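You operate a simulated robot arm through the tools that you are given. There is no shell and no other tool. Be economical: measure what you need, move in short steps, check, and stop when the job is done.

You run a simulated two-armed robot. Do the job below in one go: nothing can be reset, and whatever is moved stays where it is left.

TASK
Brush the jeans clean, box them and close the carton; hold the stand to draw the red brush out.
Fine: the jeans lie on the folding board; hold the stand again while the brush goes back in.

The check looks at the end state, three seconds after you hand in, the way a careful person would. Anything else that was tipped, shoved, dropped, spilled or broken makes it a failure.

THE ROBOT
Two 7-joint arms with two-finger parallel grippers on one trunk, on a base that drives. Base frame: it is fixed to the floor where the robot stands at the start and does not move with it; the origin is under the middle of the robot, x ahead of it, y to its left, z up. Lengths are in m, angles in degrees, forces in N, time in s.
The left shoulder is at the start at [0.07, 0.133, 1.301], the right one opposite. With the tool pointing down near the work surface each hand reaches from about 0.1 to 0.62 m from the robot's upright axis, wherever it stands, measured 20 degrees to its own side. Places, roughly: brush stand [0.5, 0, 0.9]; carton [0.5, -0.7, 0.9]; wall side flap [0.7, -0.7, 1]; lane side flap [0.3, -0.7, 1]. Payload 1.57 kg a hand.
The TCP of each hand is the grasp point between the finger pads, 0.03 m short of the fingertips. In the tool frame z runs along the fingers and y along their closing line. The gripper opens to 0.08 m. The fingers are 0.017 m wide and 0.012 m thick; the gripper's body (0.04 by 0.082 m) begins 0.08 m behind the TCP.
Orientation is that of the tool frame in the base frame, as [roll, pitch, yaw] about the fixed x, y, z axes, in that order (R = Rz(yaw) Ry(pitch) Rx(roll)). With the fingers straight down and closing along the base's y, the tool's x points along the base's -x, its y along +y and its z along -z.

THE INTERFACE
- The arms move only by the tool play_rows. It takes "left_targets", "right_targets" or both (then of equal length, played together; a hand with none holds still); each is a list of rows, each a list of 3 entries, a list of its own where there are three numbers: the opening, from 0 (shut) to 1 (fully open), then the shift along the tool's x, y, z in m, then the turn, a rotation vector about the tool's x, y, z in degrees. In form: [[grip, [dx, dy, dz], [ax, ay, az]], ...]. A call has 1 to 10 rows; each row shifts and turns the commanded pose from where the row before left it, along the tool's axes as they then stand. A row lasts 0.2 s, in which the tool goes at most 0.05 m and 8.6 degrees; a call with a longer step from one row to the next is refused whole, and so is a gripper value outside its range. Where a pose cannot be reached the arm comes as near as it can. A force on the tool above 90 N (or 10 N above the force at the start of the call, whichever is more), or a blocked arm, ends the call early, and 0.2 s more pass. The fingers move at their own pace (about 0.153 m/s each) and stop on an object; they squeeze with about 27 N. The grip force told is the motor's: it shows also when the fingers shut on nothing. Time passes only in rows, and 0.2 s behind the last, so rows that do not move let the fingers close. The reply holds the time, the measured pose of the TCP, the force on the tool along the base axes, the opening and the grip force, in the units named above and with some noise.
- Cameras (640 x 400 px; columns grow to the right, rows downward): "scene" is now at [0.1071, -0.0528, 1.512]; the picture's right is [-0.70, -0.72, 0.00], its down [-0.52, 0.51, -0.68] and it looks along [0.49, -0.48, -0.73] (base axes); focal length 251 px, centre (320, 200). "left" rides on the left gripper at [0.072, 0.007, -0.122] in its tool frame; the picture's right is [-0.09, 1.00, 0.00], its down [-0.84, -0.08, -0.54] and it looks along [-0.54, -0.05, 0.84] (tool axes); focal length 238 px, centre (320, 200). "right" rides on the right gripper at [0.072, -0.007, -0.122] in its tool frame; the picture's right is [0.09, 1.00, 0.00], its down [-0.84, 0.08, -0.54] and it looks along [-0.54, 0.05, 0.84] (tool axes); focal length 238 px, centre (320, 200). There is no depth. A picture from a camera that has moved, and an enlarged one, comes with that camera's place and axes in the base frame and with its lens.
- get_image(camera): a new picture of that camera. It takes no simulated time.
- lift_body(by): slides the trunk up (or, below 0, down) by that many m; the arms and the scene camera ride with it, the base frame stays. It gives what a move gives, with no picture.
- drive_base(legs): drives the robot by 1 to 6 legs, each [ahead, left, turn to the left] in m, m and degrees, along the robot's own axes; the way and the turn of a leg run together, so that a leg with both is an arc; at most 1.5 m and 180 degrees a leg. The arms and the cameras ride along, it lands a little off, and it stops where it bumps. It gives what a move gives.
- head_to(pan, tilt): turns the head with the scene camera to pan (to the left, within 86 degrees either way) and tilt (down, from -29 to 69), counted from straight ahead of the robot. It gives what a move gives.
- inspect(camera, box): a new picture of the part [left, top, right, bottom] of that camera's present view, enlarged. It takes no simulated time.
- hand_in(): hands the job in; it is judged then, once.

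Work in short steps. Places have to be worked out from the pictures, the camera data and where the tool is seen: move nearer, look again, correct. Check each grasp and each placing, and mend what went wrong. You have 120 turns and 88 pictures in all, those below and enlarged ones among them. Open the grippers and draw the arms clear of the work before you hand the job in, unless the task says otherwise; then end with one line.

The tools are called as name(argument=value, ...) on one line, values as JSON. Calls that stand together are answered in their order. play_rows: Moves the arms, as the interface text tells. Its arguments: {"type":"object","properties":{"left_targets":{"type":"array"},"right_targets":{"type":"array"}},"required":[]} The other tools are called the same way: lift_body (by) slides the trunk up or down; drive_base (legs) drives the base; head_to (pan, tilt) turns the head that bears the scene camera; get_image (camera) takes a picture; inspect (camera, box) takes an enlarged picture of a part of a camera's view; hand_in () hands the job in.

At the start:

```text
t: 0.0
left_tool_pos: [0.3844, -0.0669, 1.2588]
left_tcp_rot: [180.0, 0.0, -179.8]
left_force: [-0.2, -0.8, 0.6]
left_finger_gap: 0.0799
left_grasp_force: 0.0
right_tool_pos: [0.2775, -0.3994, 1.2601]
right_tcp_rot: [179.9, -0.1, -180.0]
right_force: [-0.4, -0.1, -0.6]
right_finger_gap: 0.0801
right_grasp_force: 0.1
trunk travel left (down, up): [-0.875, 0.065]
robot x, y, heading: [0.0002, 0.0022, 0.0]
head pan, tilt: [-44.3, 46.9]
```

scene: 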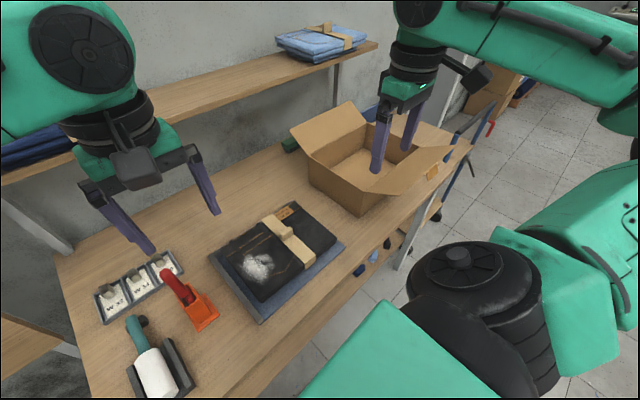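
right: 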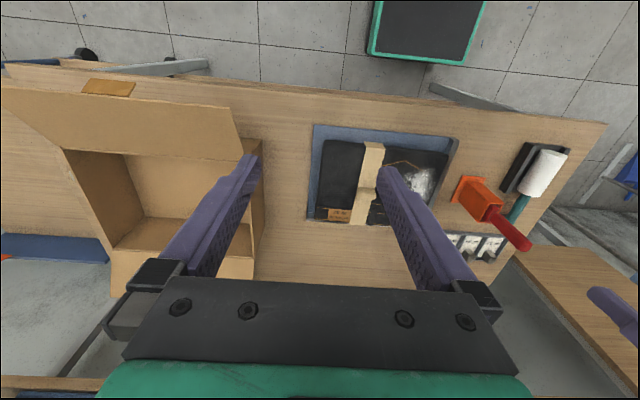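
left: 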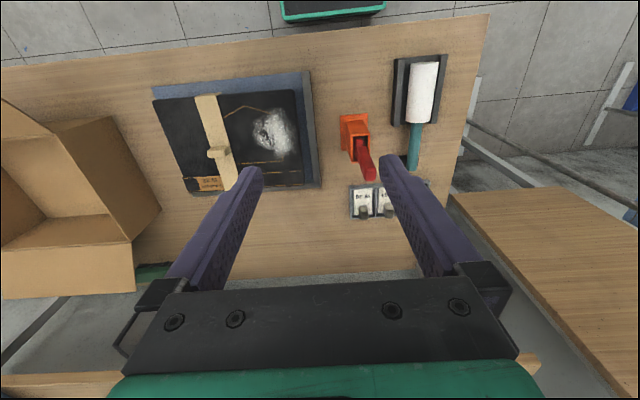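

I'll take enlarged looks at the stand/brush, the jeans and the carton first.

inspect(camera="scene", box=[80, 220, 280, 345])

inspect(camera="scene", box=[200, 190, 360, 330])

inspect(camera="scene", box=[270, 80, 480, 220])

inspect(camera="left", box=[320, 90, 440, 230])

```text
3.20 times, centred on (180, 282) of scene
camera zoom: at [0.1071, -0.0528, 1.512], right [-0.7, -0.72, 0.0], down [-0.52, 0.51, -0.68], along [0.49, -0.48, -0.73], focal length 804 px, centre (768, -64)
```

zoom: 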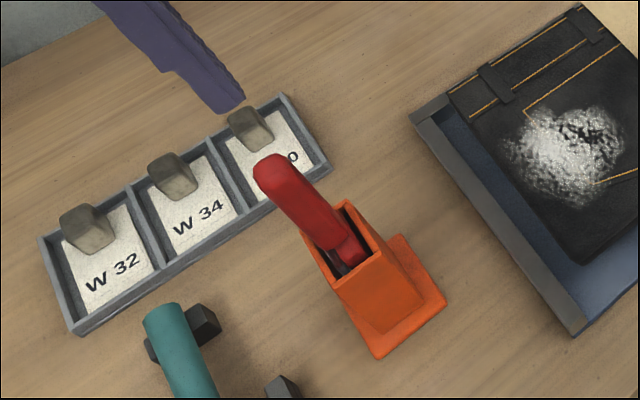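

```text
2.86 times, centred on (280, 260) of scene
camera zoom: at [0.1071, -0.0528, 1.512], right [-0.7, -0.72, 0.0], down [-0.52, 0.51, -0.68], along [0.49, -0.48, -0.73], focal length 718 px, centre (434, 29)
```

zoom: 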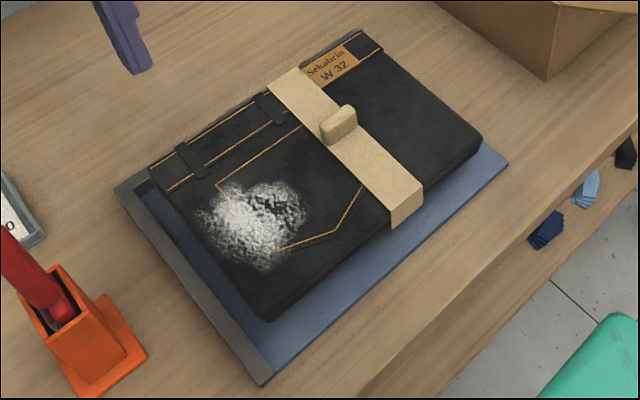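

```text
2.86 times, centred on (375, 150) of scene
camera zoom: at [0.1071, -0.0528, 1.512], right [-0.7, -0.72, 0.0], down [-0.52, 0.51, -0.68], along [0.49, -0.48, -0.73], focal length 718 px, centre (163, 343)
```

zoom: 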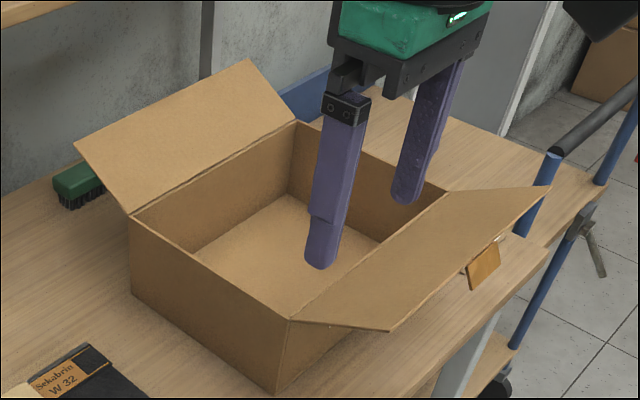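

```text
2.86 times, centred on (380, 160) of left
camera zoom: at [0.3119, -0.0607, 1.3818], right [0.09, 1.0, 0.0], down [0.84, -0.08, 0.54], along [0.54, -0.05, -0.84], focal length 681 px, centre (149, 314)
```

zoom: 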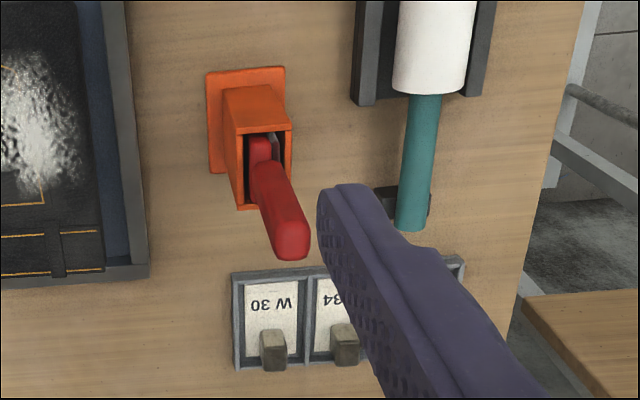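

The stand's cup appears to be around (0.472, 0), rim z≈0.97, handle vertical with its tip at z≈1.07. I need to see which way the bristles face inside the cup, so I'll zoom in harder.

inspect(camera="scene", box=[155, 262, 225, 335])

inspect(camera="left", box=[335, 110, 385, 185])

```text
5.48 times, centred on (190, 298) of scene
camera zoom: at [0.1071, -0.0528, 1.512], right [-0.7, -0.72, 0.0], down [-0.52, 0.51, -0.68], along [0.49, -0.48, -0.73], focal length 1376 px, centre (1032, -340)
```

zoom: 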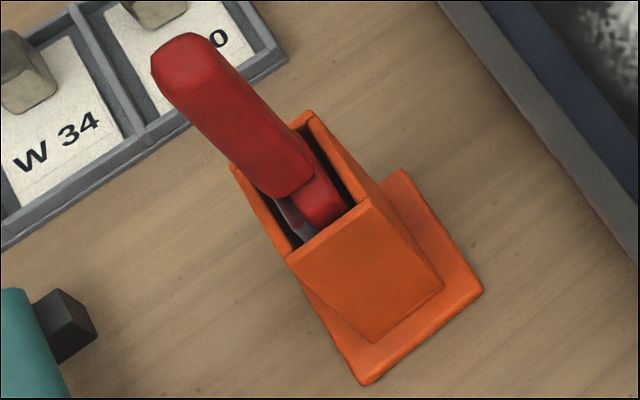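

```text
5.33 times, centred on (360, 148) of left
camera zoom: at [0.3119, -0.0607, 1.3818], right [0.09, 1.0, 0.0], down [0.84, -0.08, 0.54], along [0.54, -0.05, -0.84], focal length 1271 px, centre (107, 480)
```

zoom: 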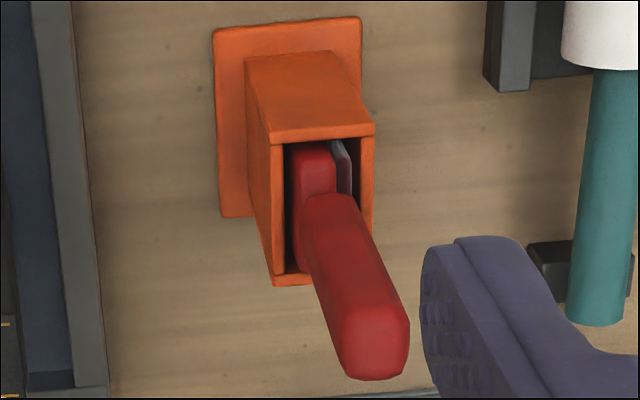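

The bristle pad faces +y (red back toward the jeans). Plan: left hand holds the cup from the front, tilted about 40° below horizontal. Right hand grips the handle tilted from the right. First I tilt the left hand.

play_rows(left_targets=[[1, [0, 0.01, 0], [0, -8.4, 0]], [1, [0, 0.01, 0], [0, -8.4, 0]], [1, [0, 0.01, 0], [0, -8.4, 0]], [1, [0, 0.01, 0], [0, -8.4, 0]], [1, [0, 0.01, 0], [0, -8.4, 0]], [1, [0, 0.015, 0], [0, -8.4, 0]]], right_targets=[[0.7, [0, 0, 0], [0, 0, 0]], [0.7, [0, 0, 0], [0, 0, 0]], [0.7, [0, 0, 0], [0, 0, 0]], [0.7, [0, 0, 0], [0, 0, 0]], [0.7, [0, 0, 0], [0, 0, 0]], [0.7, [0, 0, 0], [0, 0, 0]]])

```text
t: 1.4
left_tool_pos: [0.3841, -0.0003, 1.2587]
left_tcp_rot: [-179.7, 50.4, -179.7]
left_force: [0.2, -0.3, 0.3]
left_finger_gap: 0.0799
left_grasp_force: 0.1
right_tool_pos: [0.2771, -0.3985, 1.2586]
right_tcp_rot: [180.0, 0.0, -180.0]
right_force: [-0.9, -0.3, 0.2]
right_finger_gap: 0.056
right_grasp_force: 0.2
trunk travel left (down, up): [-0.875, 0.065]
robot x, y, heading: [0.0018, 0.0014, -0.1]
head pan, tilt: [-44.3, 46.9]
```

Orientation is as planned. I'll lower to the pre-grasp point about (0.383, 0, 0.99).

play_rows(left_targets=[[1, [0.035, 0, 0.029], [0, 0, 0]], [1, [0.035, 0, 0.029], [0, 0, 0]], [1, [0.035, 0, 0.029], [0, 0, 0]], [1, [0.035, 0, 0.029], [0, 0, 0]], [1, [0.034, 0, 0.028], [0, 0, 0]], [1, [0.034, 0, 0.028], [0, 0, 0]]])

get_image(camera="left")

get_image(camera="scene")

```text
t: 2.8
left_tool_pos: [0.3858, -0.0077, 0.9913]
left_tcp_rot: [-179.9, 50.6, 180.0]
left_force: [0.5, 0.3, -0.2]
left_finger_gap: 0.0799
left_grasp_force: 0.0
right_tool_pos: [0.278, -0.3989, 1.2613]
right_tcp_rot: [180.0, 0.1, 180.0]
right_force: [-0.1, 0.7, -0.7]
right_finger_gap: 0.0556
right_grasp_force: 0.0
trunk travel left (down, up): [-0.875, 0.065]
robot x, y, heading: [0.0025, 0.0029, 0.2]
head pan, tilt: [-44.3, 46.9]
```

```text
78 pictures are left
camera left: at [0.2454, -0.0008, 1.0143], right [0.06, 1.0, 0.07], down [0.11, -0.08, 0.99], along [0.99, -0.05, -0.12], focal length 238 px, centre (320, 200)
```

left: 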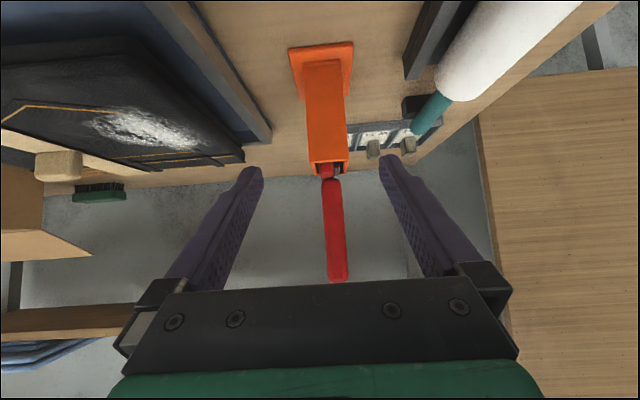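

```text
77 pictures are left
camera scene: at [0.1062, -0.0527, 1.5121], right [-0.7, -0.72, 0.0], down [-0.52, 0.51, -0.68], along [0.49, -0.48, -0.73], focal length 251 px, centre (320, 200)
```

scene: 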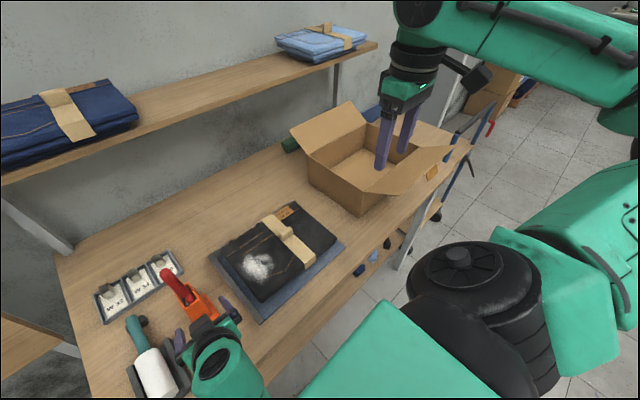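

The cup is centred at y≈-0.003; the hand is lined up within 5 mm. I advance along the tool axis and then close.

play_rows(left_targets=[[1, [0, 0.005, 0.03], [0, 0, 0]], [1, [0, 0, 0.03], [0, 0, 0]], [1, [0, 0, 0.02], [0, 0, 0]], [1, [0, 0, 0.015], [0, 0, 0]], [1, [0, 0, 0], [0, 0, 0]]])

get_image(camera="left")

inspect(camera="scene", box=[130, 240, 290, 350])

```text
t: 4.0
left_tool_pos: [0.4561, 0.001, 0.9272]
left_tcp_rot: [180.0, 50.4, -179.9]
left_force: [1.5, 0.0, 0.6]
left_finger_gap: 0.0801
left_grasp_force: 0.0
right_tool_pos: [0.2774, -0.3987, 1.2603]
right_tcp_rot: [-180.0, 0.0, -179.9]
right_force: [0.9, 0.8, 0.2]
right_finger_gap: 0.056
right_grasp_force: 0.0
trunk travel left (down, up): [-0.875, 0.065]
robot x, y, heading: [-0.0008, 0.0014, 0.1]
head pan, tilt: [-44.3, 46.9]
```

```text
76 pictures are left
camera left: at [0.3158, 0.0073, 0.9498], right [0.06, 1.0, 0.07], down [0.12, -0.08, 0.99], along [0.99, -0.05, -0.12], focal length 238 px, centre (320, 200)
```

left: 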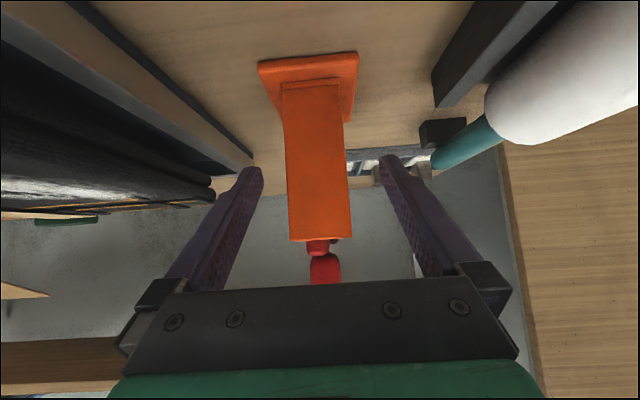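

```text
3.64 times, centred on (210, 295) of scene
camera zoom: at [0.1069, -0.0527, 1.512], right [-0.7, -0.72, 0.0], down [-0.52, 0.51, -0.68], along [0.49, -0.48, -0.73], focal length 913 px, centre (720, -146)
```

zoom: 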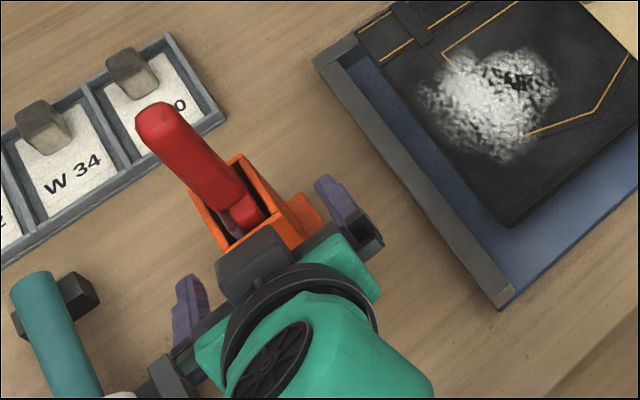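

Cup is between the fingers, a few mm toward −y. I correct that and close gently.

play_rows(left_targets=[[1, [0, -0.004, 0.008], [0, 0, 0]], [0.7, [0, 0, 0], [0, 0, 0]], [0.45, [0, 0, 0], [0, 0, 0]], [0, [0, 0, 0], [0, 0, 0]], [0, [0, 0, 0], [0, 0, 0]]])

inspect(camera="scene", box=[130, 240, 290, 350])

```text
t: 5.2
left_tool_pos: [0.4628, -0.0034, 0.9213]
left_tcp_rot: [179.9, 50.4, -179.9]
left_force: [0.5, 0.5, 1.2]
left_finger_gap: 0.0356
left_grasp_force: 26.5
right_tool_pos: [0.2772, -0.3992, 1.2602]
right_tcp_rot: [-179.9, 0.0, 179.9]
right_force: [-0.2, -0.3, -0.5]
right_finger_gap: 0.0563
right_grasp_force: 0.0
trunk travel left (down, up): [-0.875, 0.065]
robot x, y, heading: [-0.0005, 0.0023, 0.1]
head pan, tilt: [-44.3, 46.9]
```

```text
3.64 times, centred on (210, 295) of scene
camera zoom: at [0.1069, -0.0528, 1.512], right [-0.7, -0.72, 0.0], down [-0.52, 0.51, -0.68], along [0.49, -0.48, -0.73], focal length 913 px, centre (720, -146)
```

zoom: 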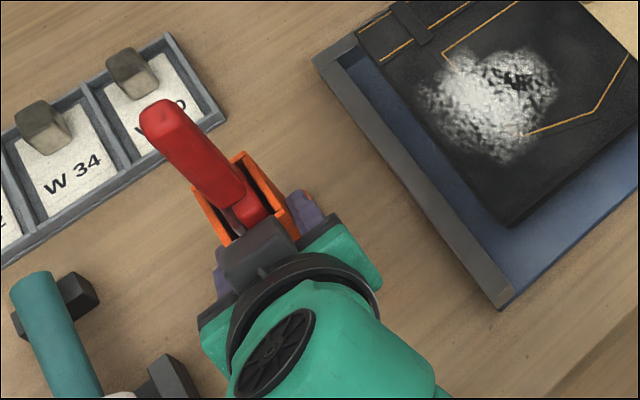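

Stand is held (gap 0.0356). Next, the right hand turns so its fingers close along x.

play_rows(right_targets=[[0.7, [0, 0, 0], [0, 0, 8.6]], [0.7, [0, 0, 0], [0, 0, 8.6]], [0.7, [0, 0, 0], [0, 0, 8.6]], [0.7, [0, 0, 0], [0, 0, 8.6]], [0.7, [0, 0, 0], [0, 0, 8.6]], [0.7, [0, 0, 0], [0, 0, 8.6]], [0.7, [0, 0, 0], [0, 0, 8.6]], [0.7, [0, 0, 0], [0, 0, 8.6]], [0.7, [0, 0, 0], [0, 0, 8.6]], [0.7, [0, 0, 0], [0, 0, 8.6]]])

play_rows(right_targets=[[0.7, [0, 0, 0], [0, 0, 4]], [0.7, [0, 0.035, 0], [0, 7.5, 0]], [0.7, [0, 0.035, 0], [0, 7.5, 0]], [0.7, [0, 0.035, 0], [0, 7.5, 0]], [0.7, [0, 0.035, 0], [0, 7.5, 0]], [0.7, [0, 0.035, 0], [0, 7.5, 0]], [0.7, [0, 0.02, 0], [0, 7.5, 0]]])

```text
t: 7.4
left_tool_pos: [0.4627, -0.0036, 0.9207]
left_tcp_rot: [179.9, 50.4, -179.9]
left_force: [0.6, -0.2, 1.5]
left_finger_gap: 0.0355
left_grasp_force: 27.6
right_tool_pos: [0.2787, -0.3979, 1.2595]
right_tcp_rot: [180.0, 0.0, 93.9]
right_force: [1.1, 0.4, -0.8]
right_finger_gap: 0.056
right_grasp_force: 0.1
trunk travel left (down, up): [-0.875, 0.065]
robot x, y, heading: [-0.0011, 0.0025, 0.1]
head pan, tilt: [-44.3, 46.9]
```

```text
t: 9.0
left_tool_pos: [0.4633, -0.0012, 0.9221]
left_tcp_rot: [-180.0, 50.5, -179.9]
left_force: [1.3, 0.0, 2.1]
left_finger_gap: 0.0358
left_grasp_force: 26.7
right_tool_pos: [0.4735, -0.396, 1.2598]
right_tcp_rot: [179.9, -45.0, 90.3]
right_force: [-0.1, 0.1, -0.6]
right_finger_gap: 0.0559
right_grasp_force: 0.1
right hand out of reach, approached as far as the arm can: row 7
trunk travel left (down, up): [-0.875, 0.065]
robot x, y, heading: [-0.0021, -0.001, -0.4]
head pan, tilt: [-44.3, 46.9]
```

Orientation reached. I move to a pre-grasp about 0.12 m back from the handle.

play_rows(right_targets=[[0.7, [0.016, 0, 0.038], [0, 0, 0]], [0.7, [0.016, 0, 0.038], [0, 0, 0]], [0.7, [0.016, 0, 0.038], [0, 0, 0]], [0.7, [0.016, 0, 0.038], [0, 0, 0]], [0.7, [0.016, 0, 0.038], [0, 0, 0]], [0.7, [0.016, 0, 0.038], [0, 0, 0]], [0.7, [0.016, 0, 0.038], [0, 0, 0]], [0.7, [0.016, 0, 0.038], [0, 0, 0]]])

get_image(camera="right")

get_image(camera="scene")

```text
t: 10.8
left_tool_pos: [0.4625, -0.001, 0.9212]
left_tcp_rot: [-179.9, 50.4, -179.9]
left_force: [0.2, -0.2, 1.6]
left_finger_gap: 0.0356
left_grasp_force: 27.1
right_tool_pos: [0.4684, -0.0905, 1.1326]
right_tcp_rot: [179.9, -45.1, 90.2]
right_force: [0.7, -0.1, 0.1]
right_finger_gap: 0.056
right_grasp_force: 0.1
trunk travel left (down, up): [-0.875, 0.065]
robot x, y, heading: [0.0034, -0.0002, -0.1]
head pan, tilt: [-44.3, 46.9]
```

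```text
73 pictures are left
camera right: at [0.4618, -0.1254, 1.2723], right [1.0, 0.07, 0.07], down [0.08, -0.97, -0.21], along [0.05, 0.21, -0.98], focal length 238 px, centre (320, 200)
```

right: 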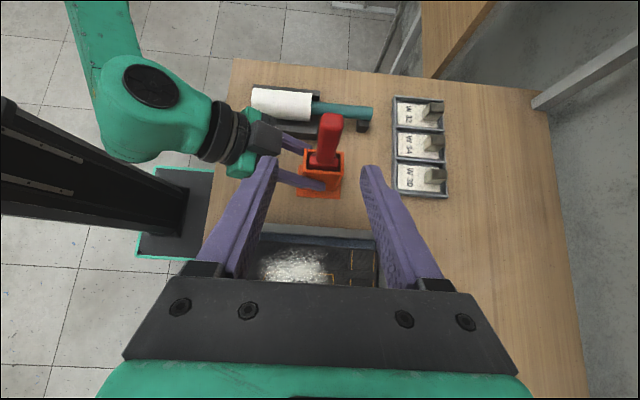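

```text
72 pictures are left
camera scene: at [0.1073, -0.0514, 1.512], right [-0.7, -0.72, 0.0], down [-0.52, 0.51, -0.68], along [0.49, -0.48, -0.73], focal length 251 px, centre (320, 200)
```

scene: 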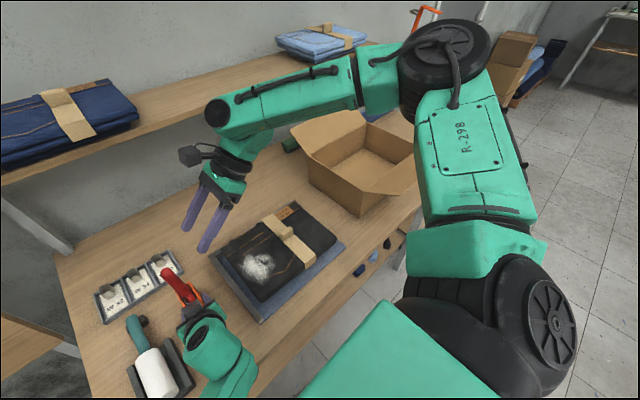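

Handle appears at x≈0.477, y≈-0.008. I shift 8 mm in x and advance most of the way, then check.

play_rows(right_targets=[[0.7, [-0.002, 0.008, 0.025], [0, 0, 0]], [0.7, [-0.002, 0, 0.025], [0, 0, 0]], [0.7, [-0.002, 0, 0.025], [0, 0, 0]], [0.7, [0, 0, 0.02], [0, 0, 0]]])

get_image(camera="right")

inspect(camera="scene", box=[130, 240, 290, 350])

```text
t: 11.8
left_tool_pos: [0.4622, -0.0011, 0.9206]
left_tcp_rot: [-179.8, 50.4, -179.9]
left_force: [1.4, -0.2, 1.4]
left_finger_gap: 0.0357
left_grasp_force: 26.8
right_tool_pos: [0.4765, -0.0267, 1.0614]
right_tcp_rot: [-179.9, -45.0, 90.1]
right_force: [0.0, 0.3, -0.3]
right_finger_gap: 0.056
right_grasp_force: 0.0
trunk travel left (down, up): [-0.875, 0.065]
robot x, y, heading: [-0.0003, 0.0016, 0.0]
head pan, tilt: [-44.3, 46.9]
```

```text
71 pictures are left
camera right: at [0.4698, -0.061, 1.2003], right [1.0, 0.07, 0.07], down [0.08, -0.98, -0.21], along [0.05, 0.21, -0.98], focal length 238 px, centre (320, 200)
```

right: 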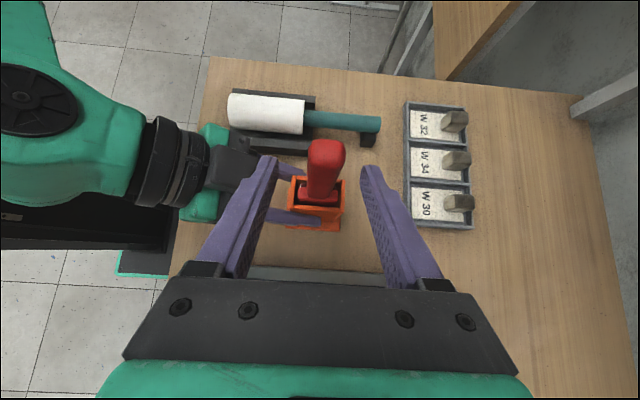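

```text
3.64 times, centred on (210, 295) of scene
camera zoom: at [0.1072, -0.0514, 1.512], right [-0.7, -0.72, 0.0], down [-0.52, 0.51, -0.68], along [0.49, -0.48, -0.73], focal length 913 px, centre (720, -146)
```

zoom: 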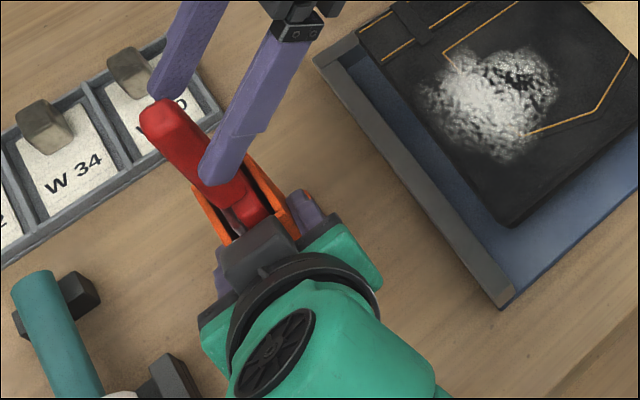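

Handle is between the fingers, about 4 mm toward +x. Correcting, advancing 26 mm, and closing.

play_rows(right_targets=[[0.7, [0, 0.003, 0.013], [0, 0, 0]], [0.7, [0, 0, 0.013], [0, 0, 0]], [0.3, [0, 0, 0], [0, 0, 0]], [0, [0, 0, 0], [0, 0, 0]], [0, [0, 0, 0], [0, 0, 0]]])

get_image(camera="right")

```text
t: 13.0
left_tool_pos: [0.4624, -0.0042, 0.9212]
left_tcp_rot: [-179.9, 50.4, -179.9]
left_force: [-14.5, -0.6, 6.5]
left_finger_gap: 0.0354
left_grasp_force: 27.2
right_tool_pos: [0.4673, -0.0203, 1.0551]
right_tcp_rot: [179.6, -45.0, 90.2]
right_force: [15.6, 0.5, -2.3]
right_finger_gap: 0.0248
right_grasp_force: 26.8
right hand out of reach, approached as far as the arm can: row 1, 2
trunk travel left (down, up): [-0.875, 0.065]
robot x, y, heading: [-0.0047, 0.0017, 0.1]
head pan, tilt: [-44.3, 46.9]
```

```text
69 pictures are left
camera right: at [0.46, -0.0551, 1.1944], right [1.0, 0.06, 0.07], down [0.08, -0.97, -0.21], along [0.06, 0.21, -0.98], focal length 238 px, centre (320, 200)
```

right: 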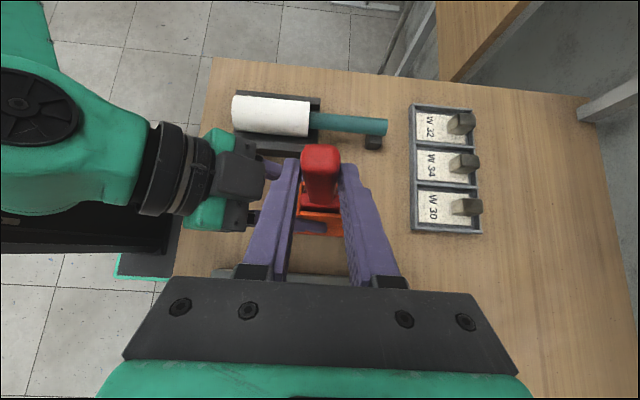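

The handle is gripped (gap 0.0248), though reach is marginal. I draw straight up slowly while the left hand holds the stand.

play_rows(right_targets=[[0, [0.009, 0, -0.009], [0, 0, 0]], [0, [0.009, 0, -0.009], [0, 0, 0]], [0, [0.009, 0, -0.009], [0, 0, 0]]])

inspect(camera="scene", box=[130, 240, 290, 350])

```text
t: 13.8
left_tool_pos: [0.4624, -0.0028, 0.9214]
left_tcp_rot: [179.9, 50.4, 180.0]
left_force: [-5.9, -0.4, 4.6]
left_finger_gap: 0.0355
left_grasp_force: 26.4
right_tool_pos: [0.4666, -0.0202, 1.092]
right_tcp_rot: [-179.9, -45.1, 90.2]
right_force: [4.5, 0.4, -1.6]
right_finger_gap: 0.0248
right_grasp_force: 27.1
trunk travel left (down, up): [-0.875, 0.065]
robot x, y, heading: [-0.0016, -0.0004, -0.0]
head pan, tilt: [-44.3, 46.9]
```

```text
3.64 times, centred on (210, 295) of scene
camera zoom: at [0.1066, -0.0529, 1.512], right [-0.7, -0.72, 0.0], down [-0.52, 0.51, -0.68], along [0.49, -0.48, -0.73], focal length 913 px, centre (720, -146)
```

zoom: 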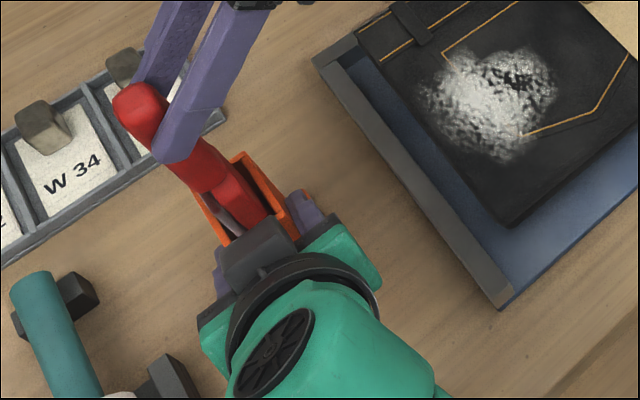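

The brush is sliding out and the stand stays put. I keep pulling up.

play_rows(right_targets=[[0, [0.011, 0, -0.011], [0, 0, 0]], [0, [0.011, 0, -0.011], [0, 0, 0]], [0, [0.011, 0, -0.011], [0, 0, 0]], [0, [0.014, 0, -0.014], [0, 0, 0]], [0, [0.014, 0, -0.014], [0, 0, 0]], [0, [0.014, 0, -0.014], [0, 0, 0]], [0, [0.014, 0, -0.014], [0, 0, 0]], [0, [0.014, 0, -0.014], [0, 0, 0]]])

get_image(camera="right")

inspect(camera="scene", box=[100, 190, 300, 350])

```text
t: 15.6
left_tool_pos: [0.4638, -0.0022, 0.9217]
left_tcp_rot: [180.0, 50.4, -179.9]
left_force: [-1.1, -0.3, 3.1]
left_finger_gap: 0.0357
left_grasp_force: 27.0
right_tool_pos: [0.467, -0.0186, 1.2403]
right_tcp_rot: [-179.9, -45.1, 90.0]
right_force: [-0.7, -0.6, -0.9]
right_finger_gap: 0.023
right_grasp_force: 26.5
trunk travel left (down, up): [-0.875, 0.065]
robot x, y, heading: [-0.0011, -0.0043, 0.3]
head pan, tilt: [-44.3, 46.9]
```

```text
67 pictures are left
camera right: at [0.4596, -0.0538, 1.3798], right [1.0, 0.07, 0.06], down [0.08, -0.97, -0.21], along [0.05, 0.21, -0.98], focal length 238 px, centre (320, 200)
```

right: 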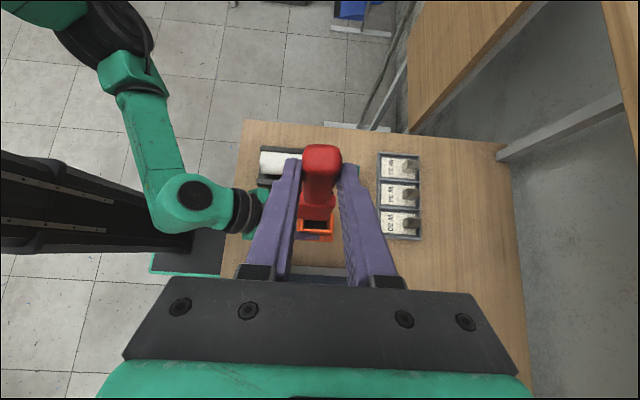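

```text
2.50 times, centred on (200, 270) of scene
camera zoom: at [0.1067, -0.0525, 1.512], right [-0.7, -0.72, 0.0], down [-0.52, 0.51, -0.68], along [0.49, -0.48, -0.73], focal length 628 px, centre (620, 25)
```

zoom: 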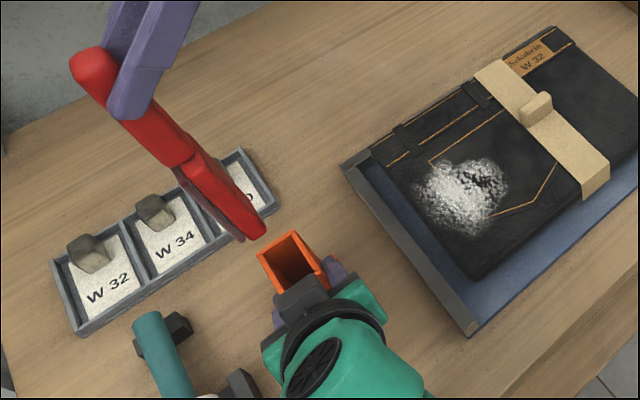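

The brush is fully out, bristles toward +y. I move the right hand over toward the jeans at height and bring its tool to vertical, while the left keeps holding the stand.

play_rows(right_targets=[[0, [-0.032, 0, -0.032], [0, 0, 0]], [0, [-0.032, 0, -0.032], [0, 0, 0]], [0, [-0.032, 0, -0.032], [0, 0, 0]], [0, [-0.032, 0, -0.032], [0, 0, 0]], [0, [0, -0.02, 0], [0, -7.5, 0]], [0, [0, -0.02, 0], [0, -7.5, 0]], [0, [0, -0.02, 0], [0, -7.5, 0]], [0, [0, -0.02, 0], [0, -7.5, 0]], [0, [0, -0.02, 0], [0, -7.5, 0]], [0, [0, -0.02, 0], [0, -7.5, 0]]])

play_rows(right_targets=[[0, [0, 0, 0], [0, 0, -8.6]], [0, [0, 0, 0], [0, 0, -8.6]], [0, [0, 0, 0], [0, 0, -8.6]], [0, [0, 0, 0], [0, 0, -8.6]], [0, [0, 0, 0], [0, 0, -8.6]], [0, [0, 0, 0], [0, 0, -8.6]], [0, [0, 0, 0], [0, 0, -8.6]], [0, [0, 0, 0], [0, 0, -8.6]], [0, [0, 0, 0], [0, 0, -8.6]], [0, [0, 0, 0], [0, 0, -8.6]]])

get_image(camera="scene")

get_image(camera="right")

```text
t: 17.8
left_tool_pos: [0.4618, -0.0016, 0.9212]
left_tcp_rot: [-179.8, 50.3, -179.8]
left_force: [-1.6, 0.4, 2.5]
left_finger_gap: 0.0357
left_grasp_force: 27.2
right_tool_pos: [0.3474, -0.1969, 1.242]
right_tcp_rot: [179.9, 0.2, 90.0]
right_force: [0.3, -0.9, -0.1]
right_finger_gap: 0.023
right_grasp_force: 27.0
trunk travel left (down, up): [-0.875, 0.065]
robot x, y, heading: [0.0022, -0.0005, 0.2]
head pan, tilt: [-44.3, 46.9]
```

```text
t: 20.0
left_tool_pos: [0.4608, -0.002, 0.9213]
left_tcp_rot: [-179.9, 50.4, -179.9]
left_force: [0.2, -0.7, 2.1]
left_finger_gap: 0.0356
left_grasp_force: 27.0
right_tool_pos: [0.3465, -0.199, 1.238]
right_tcp_rot: [-180.0, 0.0, 176.2]
right_force: [0.9, -1.2, -0.3]
right_finger_gap: 0.0234
right_grasp_force: 26.9
trunk travel left (down, up): [-0.875, 0.065]
robot x, y, heading: [-0.0012, 0.0008, 0.2]
head pan, tilt: [-44.3, 46.9]
```

```text
65 pictures are left
camera scene: at [0.1068, -0.0529, 1.512], right [-0.7, -0.72, 0.0], down [-0.52, 0.51, -0.68], along [0.49, -0.48, -0.73], focal length 251 px, centre (320, 200)
```

scene: 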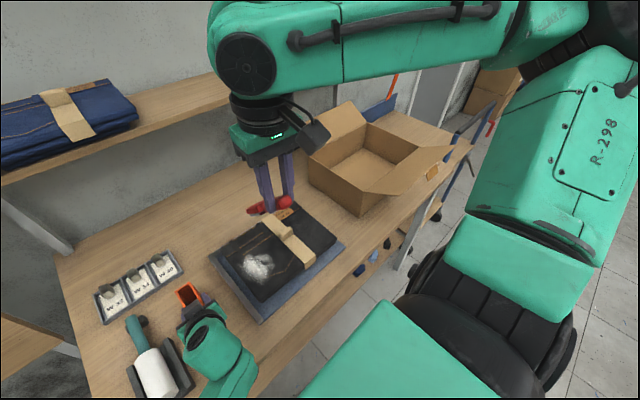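

```text
64 pictures are left
camera right: at [0.2732, -0.2014, 1.3637], right [-0.03, 1.0, 0.0], down [0.84, 0.02, 0.54], along [0.54, 0.01, -0.84], focal length 238 px, centre (320, 200)
```

right: 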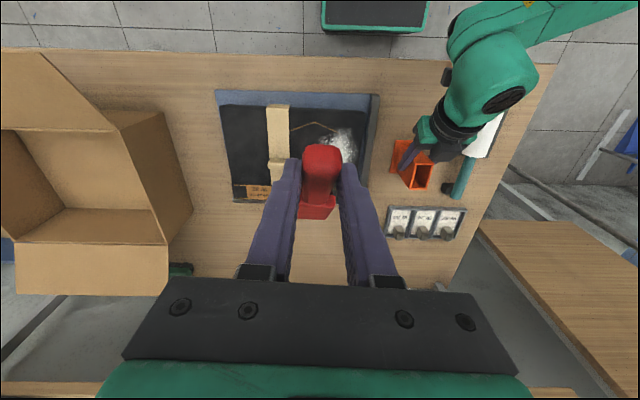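

Now I tilt the tool −45° so the brush lies flat, bristles down, with the head pointing forward, and check it.

play_rows(right_targets=[[0, [0, 0, 0], [0, 0, -3.9]], [0, [0, 0, 0], [0, -7.5, 0]], [0, [0, 0, 0], [0, -7.5, 0]], [0, [0, 0, 0], [0, -7.5, 0]], [0, [0, 0, 0], [0, -7.5, 0]], [0, [0, 0, 0], [0, -7.5, 0]], [0, [0, 0, 0], [0, -7.5, 0]]])

get_image(camera="right")

get_image(camera="left")

get_image(camera="scene")

```text
t: 21.6
left_tool_pos: [0.4626, -0.0024, 0.9202]
left_tcp_rot: [-179.9, 50.4, -180.0]
left_force: [0.4, 1.4, 4.1]
left_finger_gap: 0.0357
left_grasp_force: 27.0
right_tool_pos: [0.4181, -0.2115, 1.3333]
right_tcp_rot: [-179.9, 45.0, -180.0]
right_force: [0.6, 0.3, -0.8]
right_finger_gap: 0.0231
right_grasp_force: 26.9
right hand out of reach, approached as far as the arm can: row 4, 5, 6, 7
trunk travel left (down, up): [-0.875, 0.065]
robot x, y, heading: [0.0007, 0.0004, 0.3]
head pan, tilt: [-44.3, 46.9]
```

```text
63 pictures are left
camera right: at [0.2798, -0.2178, 1.3714], right [-0.07, 1.0, -0.07], down [0.21, 0.08, 0.97], along [0.98, 0.05, -0.21], focal length 238 px, centre (320, 200)
```

right: 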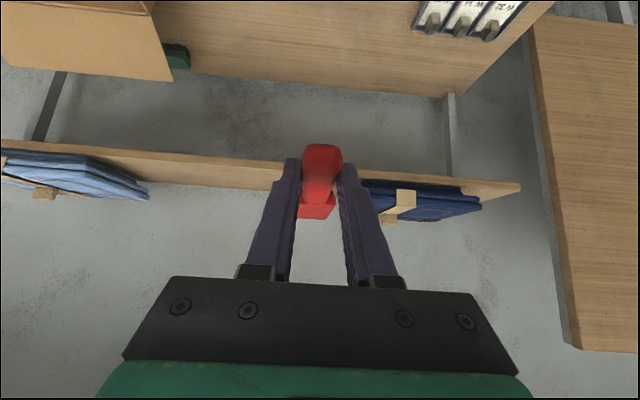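

```text
62 pictures are left
camera left: at [0.3224, 0.0048, 0.9446], right [0.06, 1.0, 0.07], down [0.12, -0.08, 0.99], along [0.99, -0.05, -0.12], focal length 238 px, centre (320, 200)
```

left: 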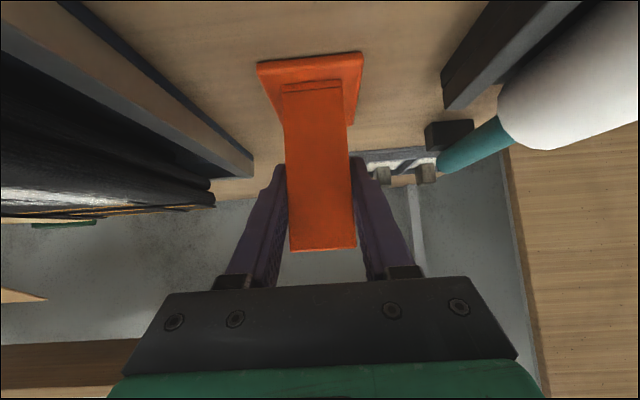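

```text
61 pictures are left
camera scene: at [0.1068, -0.0513, 1.512], right [-0.7, -0.72, 0.0], down [-0.52, 0.51, -0.68], along [0.49, -0.48, -0.73], focal length 251 px, centre (320, 200)
```

scene: 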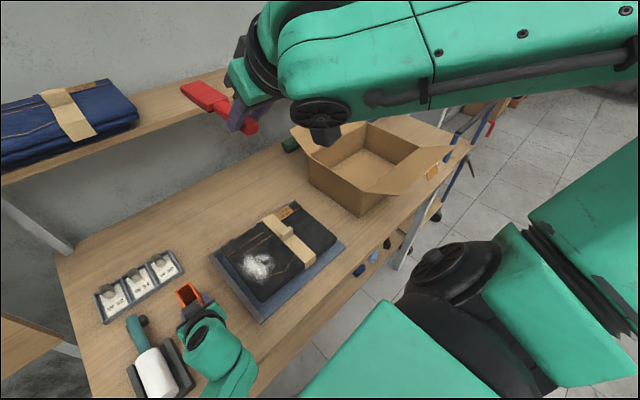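

The right arm was too folded at that spot. Lower down it may reach the pose, so I go down to z≈1.04 and check.

play_rows(right_targets=[[0, [0.026, 0, 0.03], [0, 0, 0]], [0, [0.026, 0, 0.03], [0, 0, 0]], [0, [0.026, 0, 0.03], [0, 0, 0]], [0, [0.026, 0, 0.03], [0, 0, 0]], [0, [0.026, 0, 0.03], [0, 0, 0]]])

get_image(camera="scene")

```text
t: 22.8
left_tool_pos: [0.4652, -0.0033, 0.9204]
left_tcp_rot: [-179.9, 50.3, -179.8]
left_force: [2.0, 0.6, 3.2]
left_finger_gap: 0.0358
left_grasp_force: 27.5
right_tool_pos: [0.4794, -0.1984, 1.2058]
right_tcp_rot: [180.0, 44.5, -180.0]
right_force: [-0.9, 0.3, -0.2]
right_finger_gap: 0.0229
right_grasp_force: 27.2
right hand out of reach, approached as far as the arm can: row 1, 2, 3, 4
trunk travel left (down, up): [-0.875, 0.065]
robot x, y, heading: [-0.0039, -0.0037, 0.0]
head pan, tilt: [-44.3, 46.9]
```

```text
60 pictures are left
camera scene: at [0.1095, -0.0532, 1.5119], right [-0.7, -0.72, 0.0], down [-0.52, 0.51, -0.68], along [0.49, -0.48, -0.73], focal length 251 px, centre (320, 200)
```

scene: 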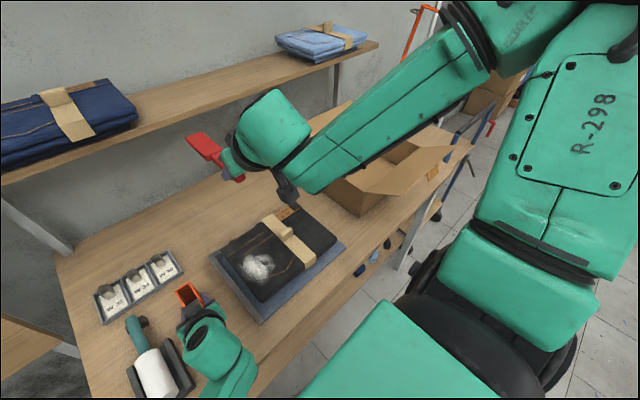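

I hold for a moment to see where the arm settles.

play_rows(right_targets=[[0, [0, 0, 0], [0, 0, 0]], [0, [0.02, 0, 0.02], [0, 0, 0]], [0, [0.02, 0, 0.02], [0, 0, 0]], [0, [0, 0, 0], [0, 0, 0]]])

```text
t: 23.8
left_tool_pos: [0.4616, -0.0033, 0.9216]
left_tcp_rot: [-179.9, 50.4, -179.9]
left_force: [0.4, -1.2, 1.8]
left_finger_gap: 0.0356
left_grasp_force: 26.6
right_tool_pos: [0.4766, -0.1978, 1.1515]
right_tcp_rot: [-179.9, 45.1, 180.0]
right_force: [-1.0, 0.3, -0.3]
right_finger_gap: 0.0231
right_grasp_force: 27.1
trunk travel left (down, up): [-0.875, 0.065]
robot x, y, heading: [-0.0019, -0.0024, -0.2]
head pan, tilt: [-44.3, 46.9]
```

It follows again. Now down and back toward (0.36, −0.2, 1.0).

play_rows(right_targets=[[0, [0.02, 0, 0.02], [0, 0, 0]], [0, [0.025, 0, 0.01], [0, 0, 0]], [0, [0.03, 0, 0], [0, 0, 0]], [0, [0.03, 0, 0], [0, 0, 0]], [0, [0.03, 0, 0], [0, 0, 0]], [0, [0.03, 0, 0], [0, 0, 0]]])

get_image(camera="scene")

get_image(camera="right")

```text
t: 25.2
left_tool_pos: [0.4632, -0.0037, 0.9212]
left_tcp_rot: [179.9, 50.3, -179.9]
left_force: [0.6, -0.1, 2.3]
left_finger_gap: 0.0357
left_grasp_force: 27.7
right_tool_pos: [0.38, -0.1987, 1.0102]
right_tcp_rot: [179.9, 45.0, -180.0]
right_force: [0.3, -0.7, -0.5]
right_finger_gap: 0.0229
right_grasp_force: 27.7
right hand out of reach, approached as far as the arm can: row 6
trunk travel left (down, up): [-0.875, 0.065]
robot x, y, heading: [-0.0034, 0.0015, 0.2]
head pan, tilt: [-44.3, 46.9]
```

```text
59 pictures are left
camera scene: at [0.1068, -0.054, 1.512], right [-0.7, -0.72, 0.0], down [-0.52, 0.51, -0.68], along [0.49, -0.48, -0.73], focal length 251 px, centre (320, 200)
```

scene: 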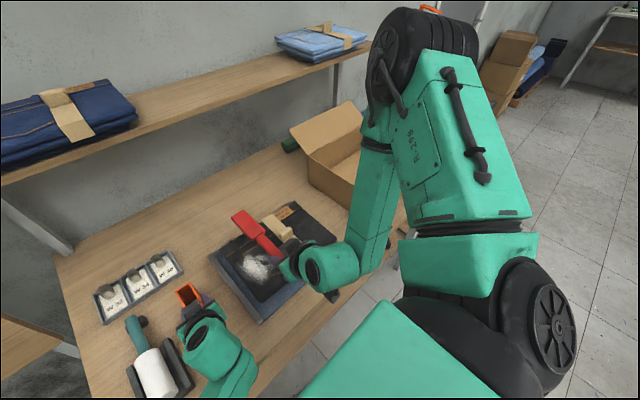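

```text
58 pictures are left
camera right: at [0.2426, -0.206, 1.0486], right [-0.06, 1.0, -0.06], down [0.21, 0.08, 0.98], along [0.98, 0.05, -0.21], focal length 238 px, centre (320, 200)
```

right: 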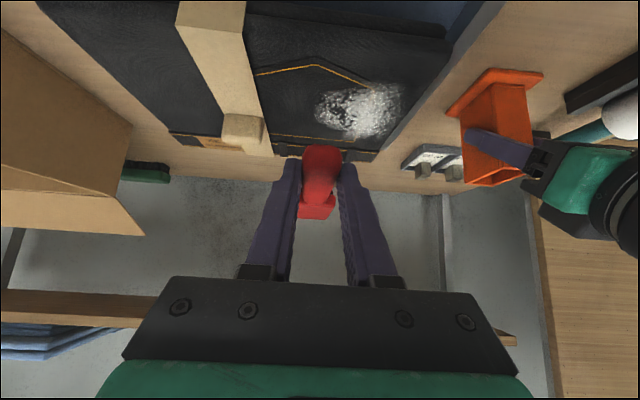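

The right arm is at its near limit (x≈0.38), but I need TCP x≈0.33 to put the head on the lint. I'll release the stand, back the left hand off along its axis, then reverse the base 0.1 m.

play_rows(left_targets=[[0.6, [0, 0, 0], [0, 0, 0]], [1, [0, 0, 0], [0, 0, 0]], [1, [0, 0, 0], [0, 0, 0]], [1, [0, 0, -0.025], [0, 0, 0]], [1, [0, 0, -0.04], [0, 0, 0]], [1, [0, 0, -0.04], [0, 0, 0]], [1, [0, 0.03, -0.02], [0, 0, 0]]])

drive_base(legs=[[-0.1, 0, 0]])

get_image(camera="scene")

```text
t: 26.8
left_tool_pos: [0.3666, 0.028, 0.9976]
left_tcp_rot: [-180.0, 50.5, -179.9]
left_force: [0.1, -0.6, -0.7]
left_finger_gap: 0.08
left_grasp_force: 0.1
right_tool_pos: [0.3794, -0.1975, 1.0112]
right_tcp_rot: [-179.9, 45.0, -180.0]
right_force: [0.5, -0.4, -1.1]
right_finger_gap: 0.023
right_grasp_force: 27.6
trunk travel left (down, up): [-0.875, 0.065]
robot x, y, heading: [0.0031, 0.0009, 0.2]
head pan, tilt: [-44.3, 46.9]
```

```text
t: 27.9
left_tool_pos: [0.2705, 0.0267, 0.9966]
left_tcp_rot: [179.9, 50.3, 179.8]
left_force: [-0.1, 0.1, 0.3]
left_finger_gap: 0.0799
left_grasp_force: 0.0
right_tool_pos: [0.2838, -0.2003, 1.009]
right_tcp_rot: [180.0, 44.9, 179.7]
right_force: [0.5, 0.0, -0.5]
right_finger_gap: 0.0232
right_grasp_force: 26.9
trunk travel left (down, up): [-0.875, 0.065]
robot x, y, heading: [-0.0942, 0.0021, -0.4]
head pan, tilt: [-44.3, 46.9]
```

```text
57 pictures are left
camera scene: at [0.0123, -0.053, 1.5116], right [-0.7, -0.71, 0.0], down [-0.52, 0.51, -0.68], along [0.48, -0.48, -0.73], focal length 251 px, centre (320, 200)
```

scene: 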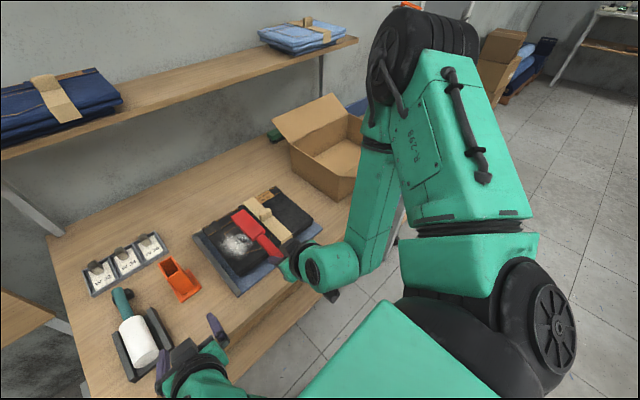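

Clear. I move the brush head above the lint's right edge: TCP to about (0.33, −0.20, 0.95).

play_rows(right_targets=[[0, [0.003, 0, 0.025], [0, 0, 0]], [0, [0.003, 0, 0.025], [0, 0, 0]], [0, [0.003, 0, 0.024], [0, 0, 0]], [0, [0, 0, 0], [0, 0, 0]]])

inspect(camera="scene", box=[180, 170, 340, 310])

get_image(camera="right")

```text
t: 28.9
left_tool_pos: [0.2685, 0.0241, 0.9969]
left_tcp_rot: [179.9, 50.4, 179.8]
left_force: [-0.4, -0.1, -0.1]
left_finger_gap: 0.0802
left_grasp_force: 0.0
right_tool_pos: [0.3255, -0.2021, 0.953]
right_tcp_rot: [179.8, 44.8, 179.6]
right_force: [0.3, -0.7, -1.5]
right_finger_gap: 0.0231
right_grasp_force: 27.3
trunk travel left (down, up): [-0.875, 0.065]
robot x, y, heading: [-0.0998, 0.0009, -0.1]
head pan, tilt: [-44.3, 46.9]
```

```text
2.86 times, centred on (260, 240) of scene
camera zoom: at [0.0083, -0.0544, 1.5119], right [-0.7, -0.71, 0.0], down [-0.52, 0.51, -0.68], along [0.49, -0.48, -0.73], focal length 718 px, centre (491, 86)
```

zoom: 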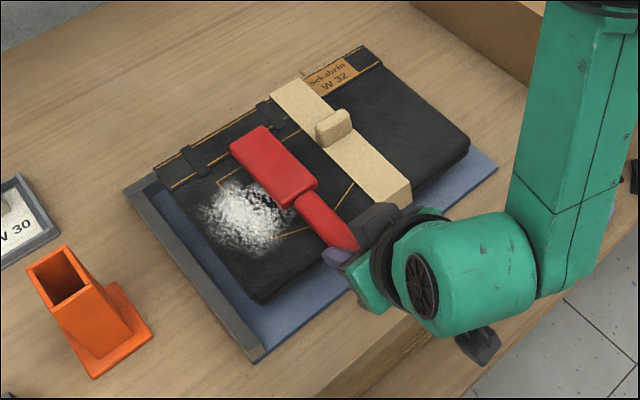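

```text
55 pictures are left
camera right: at [0.1887, -0.2074, 0.9914], right [-0.06, 1.0, -0.06], down [0.21, 0.07, 0.97], along [0.98, 0.05, -0.21], focal length 238 px, centre (320, 200)
```

right: 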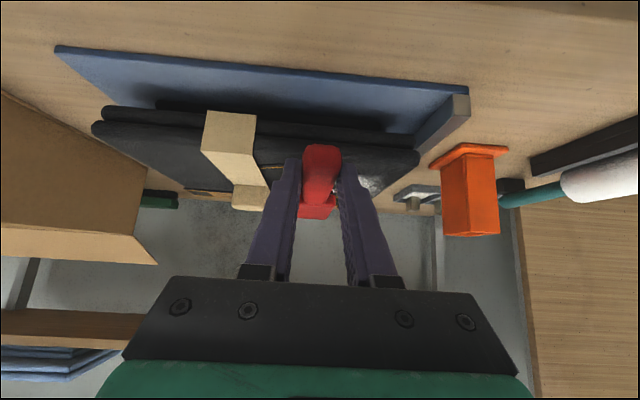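

Head spans x 0.42–0.515 at y≈−0.20, well aligned with the lint. I lower in small steps to find contact.

play_rows(right_targets=[[0, [0.0035, 0, 0.0035], [0, 0, 0]], [0, [0.0035, 0, 0.0035], [0, 0, 0]], [0, [0.0035, 0, 0.0035], [0, 0, 0]], [0, [0, 0, 0], [0, 0, 0]]])

get_image(camera="left")

```text
t: 29.9
left_tool_pos: [0.2679, 0.027, 0.9979]
left_tcp_rot: [-179.9, 50.4, 180.0]
left_force: [0.0, -0.1, 0.2]
left_finger_gap: 0.0801
left_grasp_force: 0.0
right_tool_pos: [0.3268, -0.2056, 0.9515]
right_tcp_rot: [179.9, 45.0, 179.8]
right_force: [0.1, 0.1, -0.5]
right_finger_gap: 0.023
right_grasp_force: 26.3
right hand out of reach, approached as far as the arm can: row 1, 2, 3
trunk travel left (down, up): [-0.875, 0.065]
robot x, y, heading: [-0.0986, 0.0015, -0.2]
head pan, tilt: [-44.3, 46.9]
```

```text
54 pictures are left
camera left: at [0.1286, 0.0333, 1.0209], right [0.06, 1.0, 0.07], down [0.12, -0.08, 0.99], along [0.99, -0.05, -0.12], focal length 238 px, centre (320, 200)
```

left: 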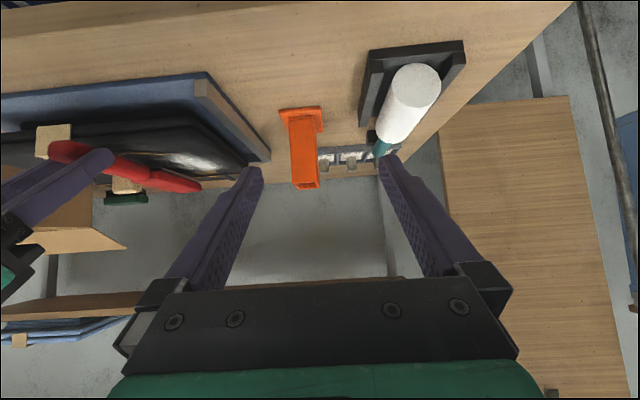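

The arm can't go lower in this pose, so I use the trunk to lower the hand instead, in small steps.

lift_body(by=-0.015)

inspect(camera="left", box=[0, 100, 280, 240])

```text
t: 30.6
left_tool_pos: [0.2663, 0.0264, 0.9844]
left_tcp_rot: [-179.9, 50.5, 179.9]
left_force: [0.5, -0.3, -0.2]
left_finger_gap: 0.0796
left_grasp_force: 0.0
right_tool_pos: [0.3261, -0.2051, 0.9377]
right_tcp_rot: [180.0, 45.4, 179.8]
right_force: [-2.2, -2.0, 19.1]
right_finger_gap: 0.0234
right_grasp_force: 26.8
trunk travel left (down, up): [-0.86, 0.08]
robot x, y, heading: [-0.0998, -0.0019, -0.0]
head pan, tilt: [-44.3, 46.9]
```

```text
2.29 times, centred on (140, 170) of left
camera zoom: at [0.1265, 0.0335, 1.0066], right [0.06, 1.0, 0.07], down [0.11, -0.08, 0.99], along [0.99, -0.05, -0.12], focal length 545 px, centre (731, 269)
```

zoom: 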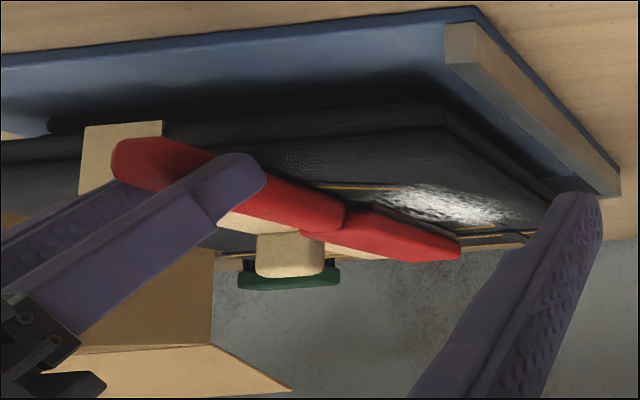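

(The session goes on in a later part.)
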